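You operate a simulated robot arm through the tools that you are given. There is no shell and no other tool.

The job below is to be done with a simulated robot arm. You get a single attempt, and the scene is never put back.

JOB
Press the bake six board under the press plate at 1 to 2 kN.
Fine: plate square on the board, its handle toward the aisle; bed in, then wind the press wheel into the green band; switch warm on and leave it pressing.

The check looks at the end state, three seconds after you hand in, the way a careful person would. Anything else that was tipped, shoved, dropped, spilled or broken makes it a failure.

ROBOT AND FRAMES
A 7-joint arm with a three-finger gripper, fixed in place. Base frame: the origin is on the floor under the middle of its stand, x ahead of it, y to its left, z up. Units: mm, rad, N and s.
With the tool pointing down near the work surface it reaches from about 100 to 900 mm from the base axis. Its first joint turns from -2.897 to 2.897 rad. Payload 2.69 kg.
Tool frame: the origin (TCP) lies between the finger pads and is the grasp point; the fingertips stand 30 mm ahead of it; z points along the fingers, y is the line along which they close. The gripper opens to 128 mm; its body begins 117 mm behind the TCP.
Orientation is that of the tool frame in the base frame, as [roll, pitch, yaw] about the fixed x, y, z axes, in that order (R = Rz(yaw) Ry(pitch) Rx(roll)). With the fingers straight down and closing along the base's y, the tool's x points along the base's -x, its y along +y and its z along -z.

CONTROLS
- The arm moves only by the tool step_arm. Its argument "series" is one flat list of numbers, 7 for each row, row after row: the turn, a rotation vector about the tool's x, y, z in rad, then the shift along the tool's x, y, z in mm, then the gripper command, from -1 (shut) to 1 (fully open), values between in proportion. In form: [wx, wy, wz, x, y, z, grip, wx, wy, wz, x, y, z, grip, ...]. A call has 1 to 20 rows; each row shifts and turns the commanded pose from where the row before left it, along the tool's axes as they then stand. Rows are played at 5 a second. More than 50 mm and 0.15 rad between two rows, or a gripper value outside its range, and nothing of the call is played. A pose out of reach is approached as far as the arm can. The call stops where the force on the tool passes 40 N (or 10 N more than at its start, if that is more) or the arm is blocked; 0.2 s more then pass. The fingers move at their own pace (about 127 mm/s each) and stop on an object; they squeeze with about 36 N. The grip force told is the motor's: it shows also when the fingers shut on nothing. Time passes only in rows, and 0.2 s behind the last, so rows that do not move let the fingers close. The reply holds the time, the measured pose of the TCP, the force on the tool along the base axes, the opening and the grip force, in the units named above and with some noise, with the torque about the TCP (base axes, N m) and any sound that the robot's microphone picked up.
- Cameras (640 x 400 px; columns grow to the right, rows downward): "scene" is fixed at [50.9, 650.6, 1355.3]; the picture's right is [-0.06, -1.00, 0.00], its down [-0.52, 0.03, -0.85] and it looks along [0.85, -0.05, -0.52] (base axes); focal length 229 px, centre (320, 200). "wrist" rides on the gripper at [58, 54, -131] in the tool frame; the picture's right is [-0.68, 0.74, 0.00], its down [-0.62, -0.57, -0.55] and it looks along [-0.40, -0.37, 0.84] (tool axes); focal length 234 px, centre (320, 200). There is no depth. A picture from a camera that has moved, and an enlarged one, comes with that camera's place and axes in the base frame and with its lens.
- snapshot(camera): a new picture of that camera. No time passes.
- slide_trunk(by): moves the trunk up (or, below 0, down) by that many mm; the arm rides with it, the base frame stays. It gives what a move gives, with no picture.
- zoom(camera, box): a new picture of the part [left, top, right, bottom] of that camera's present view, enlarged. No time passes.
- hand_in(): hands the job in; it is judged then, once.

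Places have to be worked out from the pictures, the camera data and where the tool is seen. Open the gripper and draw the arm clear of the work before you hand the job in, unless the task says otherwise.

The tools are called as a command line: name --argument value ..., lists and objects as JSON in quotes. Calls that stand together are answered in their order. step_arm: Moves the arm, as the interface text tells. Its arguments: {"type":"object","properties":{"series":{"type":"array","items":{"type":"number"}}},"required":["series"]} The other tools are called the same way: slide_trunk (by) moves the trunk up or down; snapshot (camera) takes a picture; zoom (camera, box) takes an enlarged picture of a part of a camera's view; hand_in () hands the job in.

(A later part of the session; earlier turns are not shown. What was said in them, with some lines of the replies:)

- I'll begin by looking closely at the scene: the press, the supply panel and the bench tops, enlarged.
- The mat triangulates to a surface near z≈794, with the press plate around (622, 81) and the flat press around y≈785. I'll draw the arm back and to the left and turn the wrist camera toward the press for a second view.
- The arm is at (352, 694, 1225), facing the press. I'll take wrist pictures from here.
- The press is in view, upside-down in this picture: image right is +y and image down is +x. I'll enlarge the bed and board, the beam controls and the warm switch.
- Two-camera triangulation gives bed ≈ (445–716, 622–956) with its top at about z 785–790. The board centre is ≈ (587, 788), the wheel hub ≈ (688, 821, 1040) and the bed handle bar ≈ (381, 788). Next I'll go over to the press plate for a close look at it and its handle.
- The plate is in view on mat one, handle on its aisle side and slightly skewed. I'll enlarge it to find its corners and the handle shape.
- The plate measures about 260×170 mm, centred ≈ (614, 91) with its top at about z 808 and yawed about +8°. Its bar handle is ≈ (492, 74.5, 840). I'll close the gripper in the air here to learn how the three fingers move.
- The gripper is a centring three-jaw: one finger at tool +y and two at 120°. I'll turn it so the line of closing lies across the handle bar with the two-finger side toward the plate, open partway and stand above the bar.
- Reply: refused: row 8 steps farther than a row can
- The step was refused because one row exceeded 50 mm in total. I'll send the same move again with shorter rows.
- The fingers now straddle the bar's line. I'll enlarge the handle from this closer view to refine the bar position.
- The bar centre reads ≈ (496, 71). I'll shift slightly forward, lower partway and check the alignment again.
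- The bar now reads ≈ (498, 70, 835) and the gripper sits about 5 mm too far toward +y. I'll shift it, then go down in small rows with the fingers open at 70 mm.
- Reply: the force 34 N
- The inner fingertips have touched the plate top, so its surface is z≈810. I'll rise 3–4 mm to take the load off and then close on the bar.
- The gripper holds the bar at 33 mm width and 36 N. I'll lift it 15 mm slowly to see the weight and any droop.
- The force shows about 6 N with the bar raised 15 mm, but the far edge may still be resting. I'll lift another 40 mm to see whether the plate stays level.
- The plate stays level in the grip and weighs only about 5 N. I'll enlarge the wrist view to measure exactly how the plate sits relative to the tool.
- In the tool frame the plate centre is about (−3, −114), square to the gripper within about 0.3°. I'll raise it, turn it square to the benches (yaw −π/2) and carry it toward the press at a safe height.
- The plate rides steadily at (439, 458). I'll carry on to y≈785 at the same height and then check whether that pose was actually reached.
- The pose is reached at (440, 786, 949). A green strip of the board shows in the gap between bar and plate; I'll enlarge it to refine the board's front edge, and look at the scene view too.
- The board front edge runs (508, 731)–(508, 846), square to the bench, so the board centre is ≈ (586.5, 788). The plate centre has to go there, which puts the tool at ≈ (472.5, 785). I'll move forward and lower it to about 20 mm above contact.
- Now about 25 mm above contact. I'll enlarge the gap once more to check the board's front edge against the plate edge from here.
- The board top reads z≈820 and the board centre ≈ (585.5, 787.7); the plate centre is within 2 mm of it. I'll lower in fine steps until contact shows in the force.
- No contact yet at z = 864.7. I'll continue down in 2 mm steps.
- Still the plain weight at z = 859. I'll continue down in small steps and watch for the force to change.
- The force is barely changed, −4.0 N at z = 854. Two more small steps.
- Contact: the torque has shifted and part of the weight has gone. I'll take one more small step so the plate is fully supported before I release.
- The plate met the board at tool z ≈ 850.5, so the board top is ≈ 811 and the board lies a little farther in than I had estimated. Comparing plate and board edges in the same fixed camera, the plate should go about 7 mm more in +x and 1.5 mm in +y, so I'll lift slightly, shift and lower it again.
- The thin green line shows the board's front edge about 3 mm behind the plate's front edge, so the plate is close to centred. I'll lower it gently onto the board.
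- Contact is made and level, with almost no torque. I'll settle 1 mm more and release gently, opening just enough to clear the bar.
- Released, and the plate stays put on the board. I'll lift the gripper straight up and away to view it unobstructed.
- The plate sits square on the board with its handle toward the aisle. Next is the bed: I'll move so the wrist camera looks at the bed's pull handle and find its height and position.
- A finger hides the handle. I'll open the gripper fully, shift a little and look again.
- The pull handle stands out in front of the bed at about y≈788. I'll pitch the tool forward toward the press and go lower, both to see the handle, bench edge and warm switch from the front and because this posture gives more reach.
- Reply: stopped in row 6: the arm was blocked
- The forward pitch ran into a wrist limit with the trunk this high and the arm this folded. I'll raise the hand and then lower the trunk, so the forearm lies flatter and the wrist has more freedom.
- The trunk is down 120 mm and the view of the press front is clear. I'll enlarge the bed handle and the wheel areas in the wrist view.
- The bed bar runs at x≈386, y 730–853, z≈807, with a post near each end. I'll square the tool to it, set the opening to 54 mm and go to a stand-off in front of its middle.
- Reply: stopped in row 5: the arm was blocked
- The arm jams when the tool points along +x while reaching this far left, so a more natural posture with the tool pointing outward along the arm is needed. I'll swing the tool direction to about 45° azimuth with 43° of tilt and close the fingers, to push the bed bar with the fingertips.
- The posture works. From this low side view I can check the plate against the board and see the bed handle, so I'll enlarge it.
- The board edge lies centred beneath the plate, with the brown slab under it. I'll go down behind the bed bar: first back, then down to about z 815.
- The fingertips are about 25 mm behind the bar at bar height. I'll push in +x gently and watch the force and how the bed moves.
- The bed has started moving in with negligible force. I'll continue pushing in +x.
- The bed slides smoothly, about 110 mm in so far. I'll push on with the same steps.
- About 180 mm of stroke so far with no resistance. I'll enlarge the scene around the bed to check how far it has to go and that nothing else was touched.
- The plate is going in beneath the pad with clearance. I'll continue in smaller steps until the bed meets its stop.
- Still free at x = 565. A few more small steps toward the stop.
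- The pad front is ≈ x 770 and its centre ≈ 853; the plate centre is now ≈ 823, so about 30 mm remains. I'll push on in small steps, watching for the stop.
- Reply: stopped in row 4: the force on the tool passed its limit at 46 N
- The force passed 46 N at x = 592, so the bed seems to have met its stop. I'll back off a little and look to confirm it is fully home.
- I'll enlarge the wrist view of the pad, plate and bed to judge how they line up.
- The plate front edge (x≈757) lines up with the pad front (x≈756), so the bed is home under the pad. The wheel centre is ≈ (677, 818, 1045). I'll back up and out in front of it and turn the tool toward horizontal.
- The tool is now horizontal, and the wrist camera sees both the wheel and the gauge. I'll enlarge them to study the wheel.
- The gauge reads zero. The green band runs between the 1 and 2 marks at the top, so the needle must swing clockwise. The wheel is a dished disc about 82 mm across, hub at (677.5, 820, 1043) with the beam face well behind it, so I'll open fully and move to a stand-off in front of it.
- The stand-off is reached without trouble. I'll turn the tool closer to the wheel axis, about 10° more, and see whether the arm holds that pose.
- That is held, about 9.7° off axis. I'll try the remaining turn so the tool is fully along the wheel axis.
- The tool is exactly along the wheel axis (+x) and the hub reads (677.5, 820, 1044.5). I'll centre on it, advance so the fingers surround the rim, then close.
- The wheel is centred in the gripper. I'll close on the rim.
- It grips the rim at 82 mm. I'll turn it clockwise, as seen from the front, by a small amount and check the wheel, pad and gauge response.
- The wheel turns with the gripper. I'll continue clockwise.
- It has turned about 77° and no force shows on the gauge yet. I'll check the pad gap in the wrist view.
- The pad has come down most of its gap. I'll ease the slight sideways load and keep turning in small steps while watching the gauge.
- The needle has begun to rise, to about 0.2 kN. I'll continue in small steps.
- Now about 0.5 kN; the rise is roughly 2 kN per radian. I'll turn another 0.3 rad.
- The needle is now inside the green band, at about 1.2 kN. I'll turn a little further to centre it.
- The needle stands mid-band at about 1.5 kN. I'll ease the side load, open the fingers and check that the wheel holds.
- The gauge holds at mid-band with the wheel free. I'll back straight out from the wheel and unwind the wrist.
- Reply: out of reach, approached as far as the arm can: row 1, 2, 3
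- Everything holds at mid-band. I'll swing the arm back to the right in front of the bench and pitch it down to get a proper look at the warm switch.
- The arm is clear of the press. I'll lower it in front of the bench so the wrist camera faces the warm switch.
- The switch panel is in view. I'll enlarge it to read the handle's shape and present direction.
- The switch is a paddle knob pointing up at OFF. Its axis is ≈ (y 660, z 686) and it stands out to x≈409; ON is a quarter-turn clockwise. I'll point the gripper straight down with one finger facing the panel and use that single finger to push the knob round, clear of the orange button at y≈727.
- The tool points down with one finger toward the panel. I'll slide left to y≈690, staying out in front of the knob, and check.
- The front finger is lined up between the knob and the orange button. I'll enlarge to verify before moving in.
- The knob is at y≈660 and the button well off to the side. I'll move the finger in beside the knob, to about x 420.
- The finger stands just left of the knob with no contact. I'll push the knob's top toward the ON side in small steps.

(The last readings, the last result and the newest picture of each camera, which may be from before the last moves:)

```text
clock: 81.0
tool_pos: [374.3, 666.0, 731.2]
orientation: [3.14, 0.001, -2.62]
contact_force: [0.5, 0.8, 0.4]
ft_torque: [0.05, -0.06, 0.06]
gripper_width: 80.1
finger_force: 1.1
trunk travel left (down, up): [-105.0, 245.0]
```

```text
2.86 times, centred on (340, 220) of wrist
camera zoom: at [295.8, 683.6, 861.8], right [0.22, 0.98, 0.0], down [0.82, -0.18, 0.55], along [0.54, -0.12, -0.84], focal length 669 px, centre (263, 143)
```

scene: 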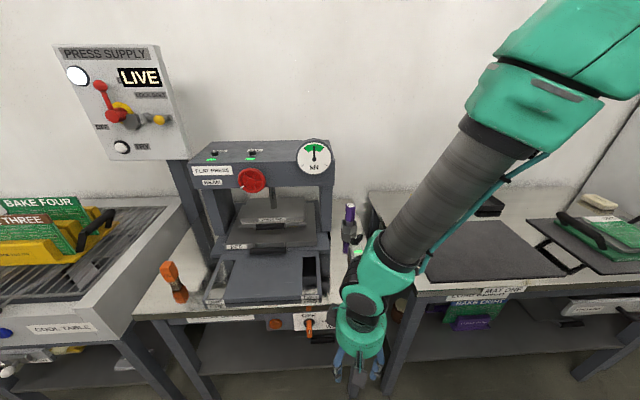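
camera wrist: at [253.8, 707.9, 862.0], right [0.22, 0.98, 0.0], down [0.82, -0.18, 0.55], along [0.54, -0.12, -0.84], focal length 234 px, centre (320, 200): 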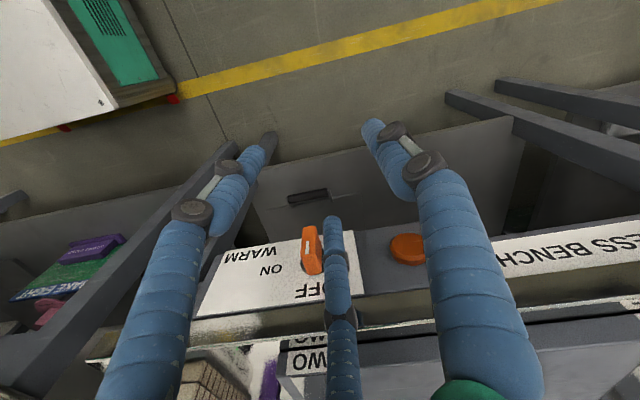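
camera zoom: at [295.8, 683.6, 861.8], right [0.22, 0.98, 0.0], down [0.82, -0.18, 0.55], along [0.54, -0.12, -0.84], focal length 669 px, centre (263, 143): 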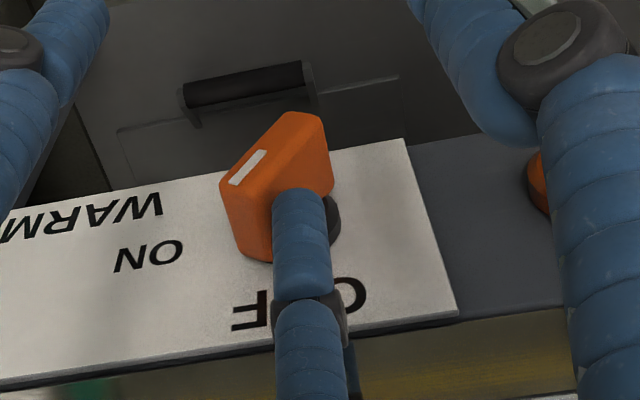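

The knob is turning, about 30–40° so far. I'll keep pushing toward −y.

step_arm --series '[0, 0, 0, 2.5, -4.33, 0, 0.25, 0, 0, 0, 2.5, -4.33, 0, 0.25, 0, 0, 0, 2.5, -4.33, 0, 0.25, 0, 0, 0, 2.5, -4.33, 0, 0.25, 0, 0, 0, 0, 0, 0, 0.25]'

zoom --camera "wrist" --box '[250, 150, 430, 290]'

```text
clock: 82.2
tool_pos: [372.3, 646.6, 730.5]
orientation: [3.14, -0.001, -2.619]
contact_force: [-0.5, 0.8, -0.6]
ft_torque: [-0.01, -0.03, 0.0]
gripper_width: 80.1
finger_force: 0.1
trunk travel left (down, up): [-105.0, 245.0]
```

```text
2.86 times, centred on (340, 220) of wrist
camera zoom: at [295.8, 663.5, 861.6], right [0.22, 0.98, 0.0], down [0.82, -0.18, 0.55], along [0.54, -0.12, -0.84], focal length 669 px, centre (263, 143)
```

zoom: 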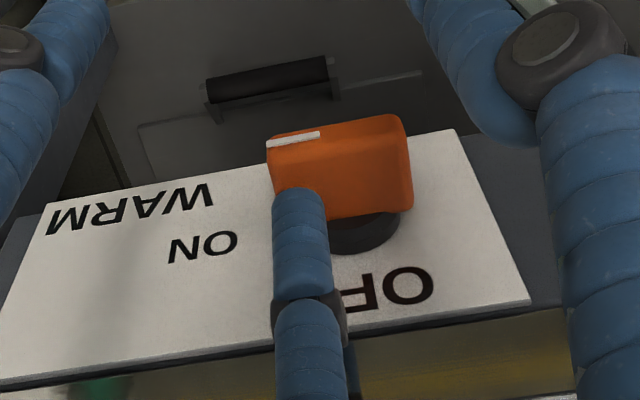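

The knob now lies about horizontal, its mark toward ON, and the force has dropped to zero as if it clicked over. I'll press lightly downward on its end to make sure it is fully at ON.

step_arm --series '[0, 0, 0, 0, 0, 3, 0.25, 0, 0, 0, 0, 0, 3, 0.25, 0, 0, 0, 0, 0, 2, 0.25, 0, 0, 0, 0, 0, 0, 0.25]'

zoom --camera "wrist" --box '[250, 150, 430, 290]'

```text
clock: 83.2
tool_pos: [372.4, 644.7, 722.2]
orientation: [3.141, 0.0, -2.62]
contact_force: [-0.2, 0.7, -0.7]
ft_torque: [0.02, 0.02, -0.02]
gripper_width: 80.1
finger_force: 0.0
trunk travel left (down, up): [-105.0, 245.0]
```

```text
2.86 times, centred on (340, 220) of wrist
camera zoom: at [295.5, 662.8, 854.0], right [0.22, 0.98, 0.0], down [0.82, -0.18, 0.55], along [0.54, -0.12, -0.84], focal length 669 px, centre (263, 143)
```

zoom: 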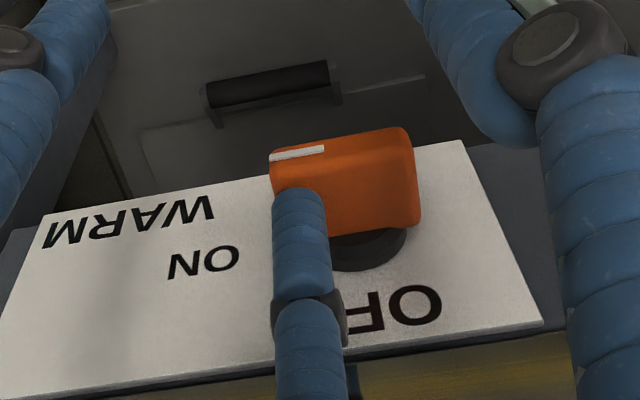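

No contact yet at tip z 692. I'll go down a few millimetres more, carefully.

step_arm --series '[0, 0, 0, 0, 0, 2, 0.25, 0, 0, 0, 0, 0, 2, 0.25, 0, 0, 0, 0, 0, 2, 0.25, 0, 0, 0, 0, 0, 0, 0.25]'

zoom --camera "wrist" --box '[250, 150, 430, 290]'

```text
clock: 84.2
tool_pos: [373.4, 646.9, 719.1]
orientation: [3.14, 0.002, -2.618]
contact_force: [2.6, -5.4, 25.1]
ft_torque: [-0.17, -1.5, -0.55]
gripper_width: 88.3
finger_force: 5.8
trunk travel left (down, up): [-105.0, 245.0]
```

```text
2.86 times, centred on (340, 220) of wrist
camera zoom: at [295.4, 663.6, 850.1], right [0.22, 0.98, 0.0], down [0.81, -0.19, 0.55], along [0.54, -0.12, -0.84], focal length 669 px, centre (263, 143)
```

zoom: 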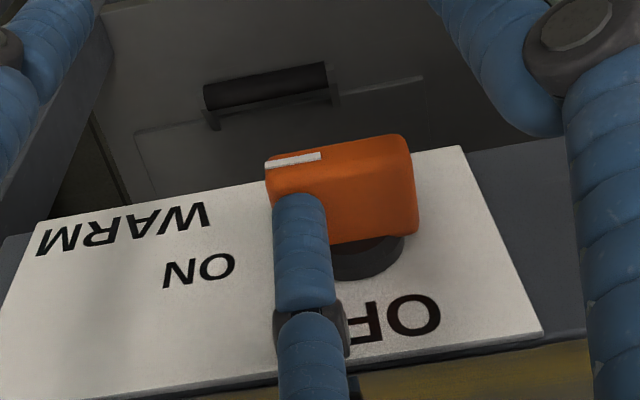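

The knob resists with 25 N, so it is hard against its ON stop. I'll lift off, draw back from the panel and look.

step_arm --series '[0, 0, 0, 0, 0, -6, 0.25, 0, 0, 0, 0, 0, -10, 0.25, 0, 0, 0, 17.3, 10, -5, 0.25, 0, 0, 0, 26, 15, 0, 0.25, 0, 0, 0, 26, 15, 0, 0.25, 0, 0, 0, 20, -34, -10, 0.25, 0, 0, 0, 20, -34, -20, 0.25, 0, 0, 0, 20, -34, -20, 0.25]'

snapshot --camera "scene"

zoom --camera "scene" --box '[255, 300, 365, 365]'

zoom --camera "scene" --box '[180, 130, 350, 310]'

```text
clock: 86.0
tool_pos: [291.9, 526.1, 788.5]
orientation: [-3.141, 0.002, -2.619]
contact_force: [-0.3, 0.0, -0.8]
ft_torque: [-0.05, 0.02, -0.01]
gripper_width: 80.0
finger_force: 0.0
trunk travel left (down, up): [-105.0, 245.0]
```

```text
taken
```

scene: 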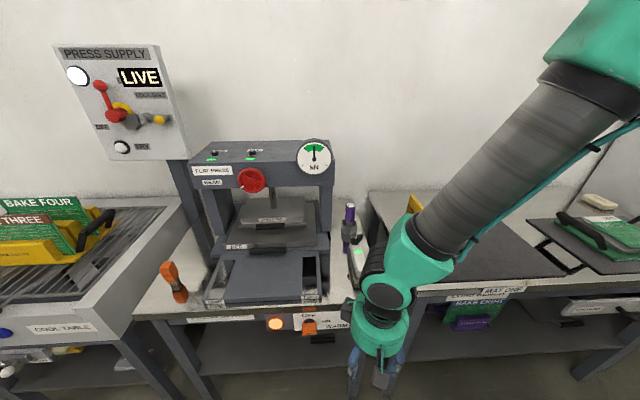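

```text
5.82 times, centred on (310, 332) of scene
camera zoom: at [50.9, 650.6, 1355.3], right [-0.06, -1.0, 0.0], down [-0.52, 0.03, -0.85], along [0.85, -0.05, -0.52], focal length 1331 px, centre (378, -571)
```

zoom: 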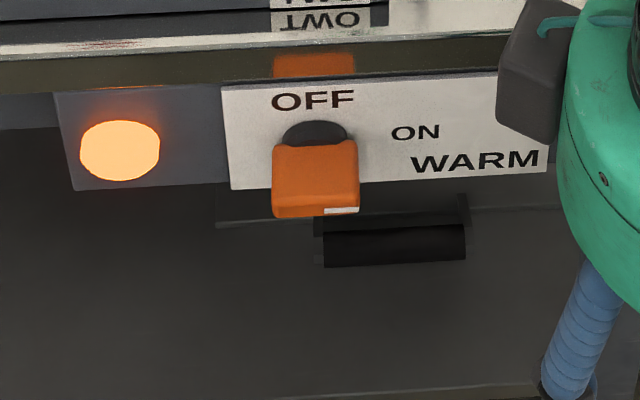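

```text
2.22 times, centred on (265, 220) of scene
camera zoom: at [50.9, 650.6, 1355.3], right [-0.06, -1.0, 0.0], down [-0.52, 0.03, -0.85], along [0.85, -0.05, -0.52], focal length 508 px, centre (442, 156)
```

zoom: 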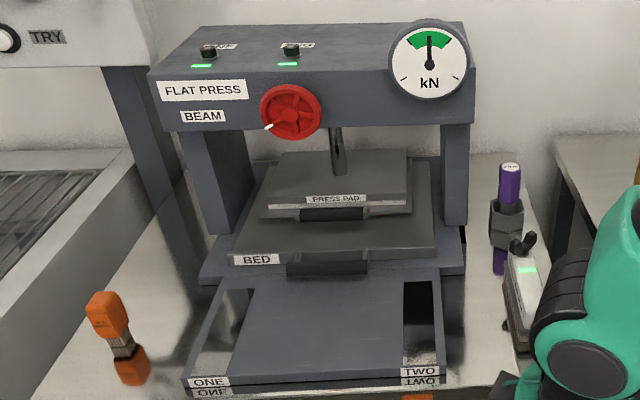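

The warm lamp glows, the gauge stands mid-green and the bed is in. Before finishing I'll raise the arm and take one more look at plate, board and pad under the press.

step_arm --series '[0, 0, 0, 0, 0, -40, 0.25, 0, 0, 0, 0, 0, -40, 0.25, 0, 0, 0, 0, 0, -40, 0.25, 0, 0, 0, -36.2, 15.8, 0, 0.25, 0, 0, 0, -36.2, 15.8, 0, 0.25, 0, 0, 0, -36.2, 15.8, 0, 0.25, 0, 0, 0, -36.2, 15.8, 0, 0.25, 0, 0, 0, -36.2, 15.8, 0, 1, 0, 0, 0, -36.2, 15.8, 0, 1, 0, 0, 0, -36.2, 15.8, 0, 1]'

snapshot --camera "wrist"

snapshot --camera "scene"

```text
clock: 88.2
tool_pos: [456.0, 749.6, 906.7]
orientation: [-3.141, 0.0, -2.621]
contact_force: [-1.0, -0.2, -0.5]
ft_torque: [0.04, -0.01, -0.01]
gripper_width: 127.8
finger_force: 0.0
trunk travel left (down, up): [-105.0, 245.0]
```

```text
taken
camera wrist: at [378.7, 766.9, 1038.5], right [0.22, 0.98, 0.0], down [0.82, -0.18, 0.55], along [0.54, -0.12, -0.84], focal length 234 px, centre (320, 200)
```

wrist: 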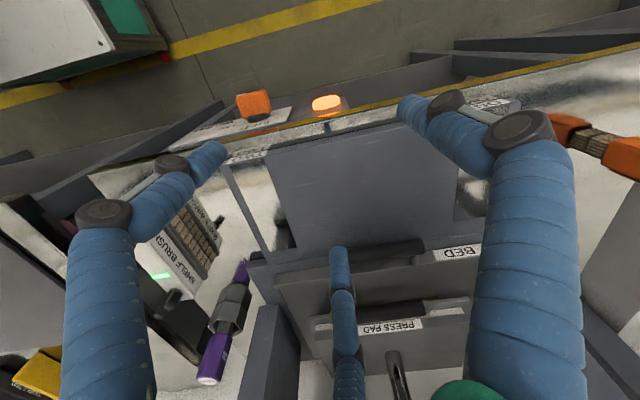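

```text
taken
```

scene: 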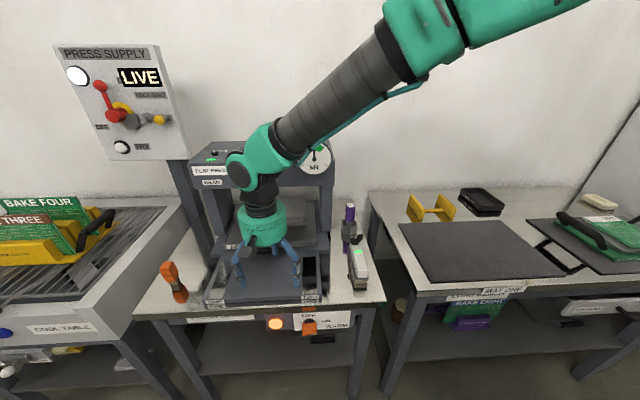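

I'll enlarge the press area in this view.

zoom --camera "wrist" --box '[240, 220, 500, 390]'

```text
2.35 times, centred on (370, 305) of wrist
camera zoom: at [378.7, 766.9, 1038.5], right [0.22, 0.98, 0.0], down [0.82, -0.18, 0.55], along [0.54, -0.12, -0.84], focal length 551 px, centre (202, -47)
```

zoom: 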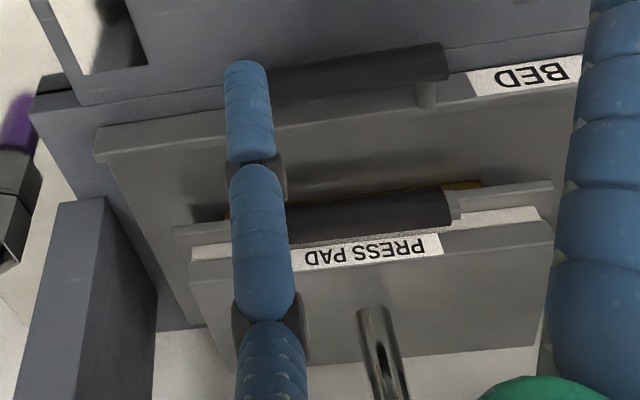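

The pad sits squarely on the plate, with the plate handle facing the aisle in front of the pad. I'll now withdraw the arm, up and away to the right, gripper open.

step_arm --series '[0, 0, 0, 0, 0, -40, 1, 0, 0, 0, 0, 0, -40, 1, 0, 0, 0, 0, 0, -40, 1, 0, 0, 0, 0, 0, -40, 1, 0, 0, 0, 26, -35, 0, 1, 0, 0, 0, 26, -35, 0, 1, 0, 0, 0, 26, -35, 0, 1, 0, 0, 0, 26, -35, 0, 1, 0, 0, 0, 26, -35, 0, 1, 0, 0, 0, 26, -35, 0, 1, 0, 0, 0, 26, -35, 0, 1, 0, 0, 0, 26, -35, 0, 1, 0, 0, 0, 26, -35, 0, 1]'

snapshot --camera "scene"

zoom --camera "scene" --box '[180, 130, 350, 310]'

zoom --camera "scene" --box '[330, 180, 640, 360]'

```text
clock: 91.0
tool_pos: [410.2, 360.9, 1066.6]
orientation: [3.141, 0.003, -2.62]
contact_force: [-0.3, 0.6, -0.1]
ft_torque: [-0.07, 0.0, -0.01]
gripper_width: 128.0
finger_force: 0.0
trunk travel left (down, up): [-105.0, 245.0]
```

```text
taken
```

scene: 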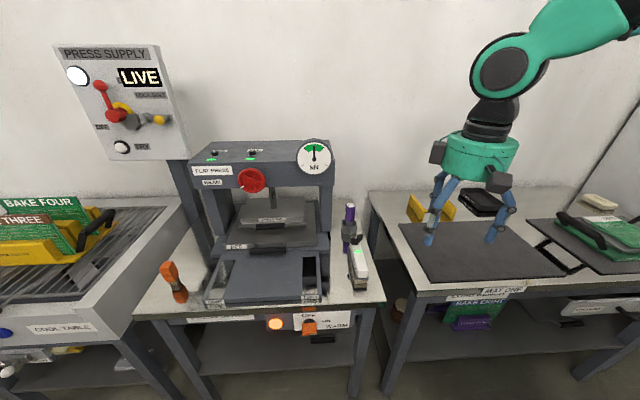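

```text
2.22 times, centred on (265, 220) of scene
camera zoom: at [50.9, 650.6, 1355.3], right [-0.06, -1.0, 0.0], down [-0.52, 0.03, -0.85], along [0.85, -0.05, -0.52], focal length 508 px, centre (442, 156)
```

zoom: 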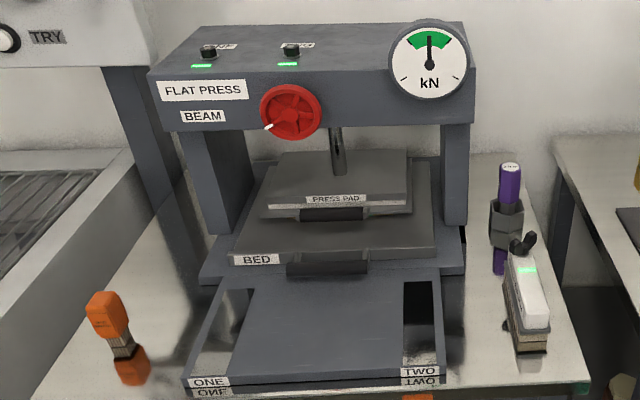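

```text
2.06 times, centred on (485, 270) of scene
camera zoom: at [50.9, 650.6, 1355.3], right [-0.06, -1.0, 0.0], down [-0.52, 0.03, -0.85], along [0.85, -0.05, -0.52], focal length 472 px, centre (-21, 56)
```

zoom: 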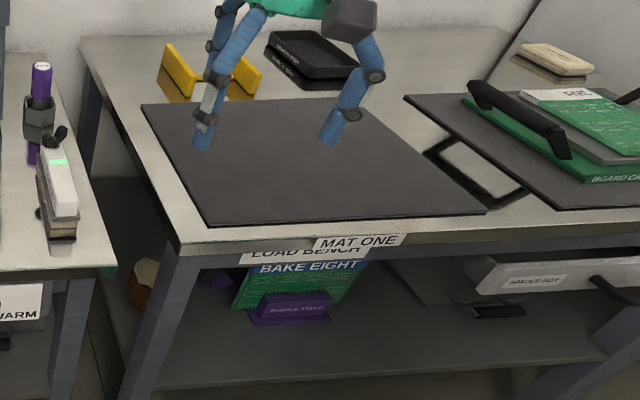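

The arm is clear with the gripper open. The board is under the plate with the handle to the aisle, the bed is in, the gauge is in mid-green, the warm lamp is lit and nothing else looks disturbed. I'm handing the job in.

hand_in

```text
The job is handed in.
```

The bake six board is under the press plate with the gauge at about 1.5 kN, mid-green, and warm is switched on. I've handed the job in, with the arm clear and the gripper open.

- **Plate:** it lies square on the board with its handle toward the aisle. I put the plate's front edge about 3 mm past the board's. Once the bed was in I could no longer see the board, so that alignment was only checked before pressing.
- **Bed:** I pushed it in until it met a hard stop. The plate sits under the press pad, with the pad and plate edges parallel.
- **Press wheel:** I turned it clockwise until the needle stood mid-band. It had not moved about 25 seconds after I let go.
- **Warm:** the switch is hard against its ON stop and the lamp is lit.

In the last pictures, nothing else on the benches looked moved or knocked over.
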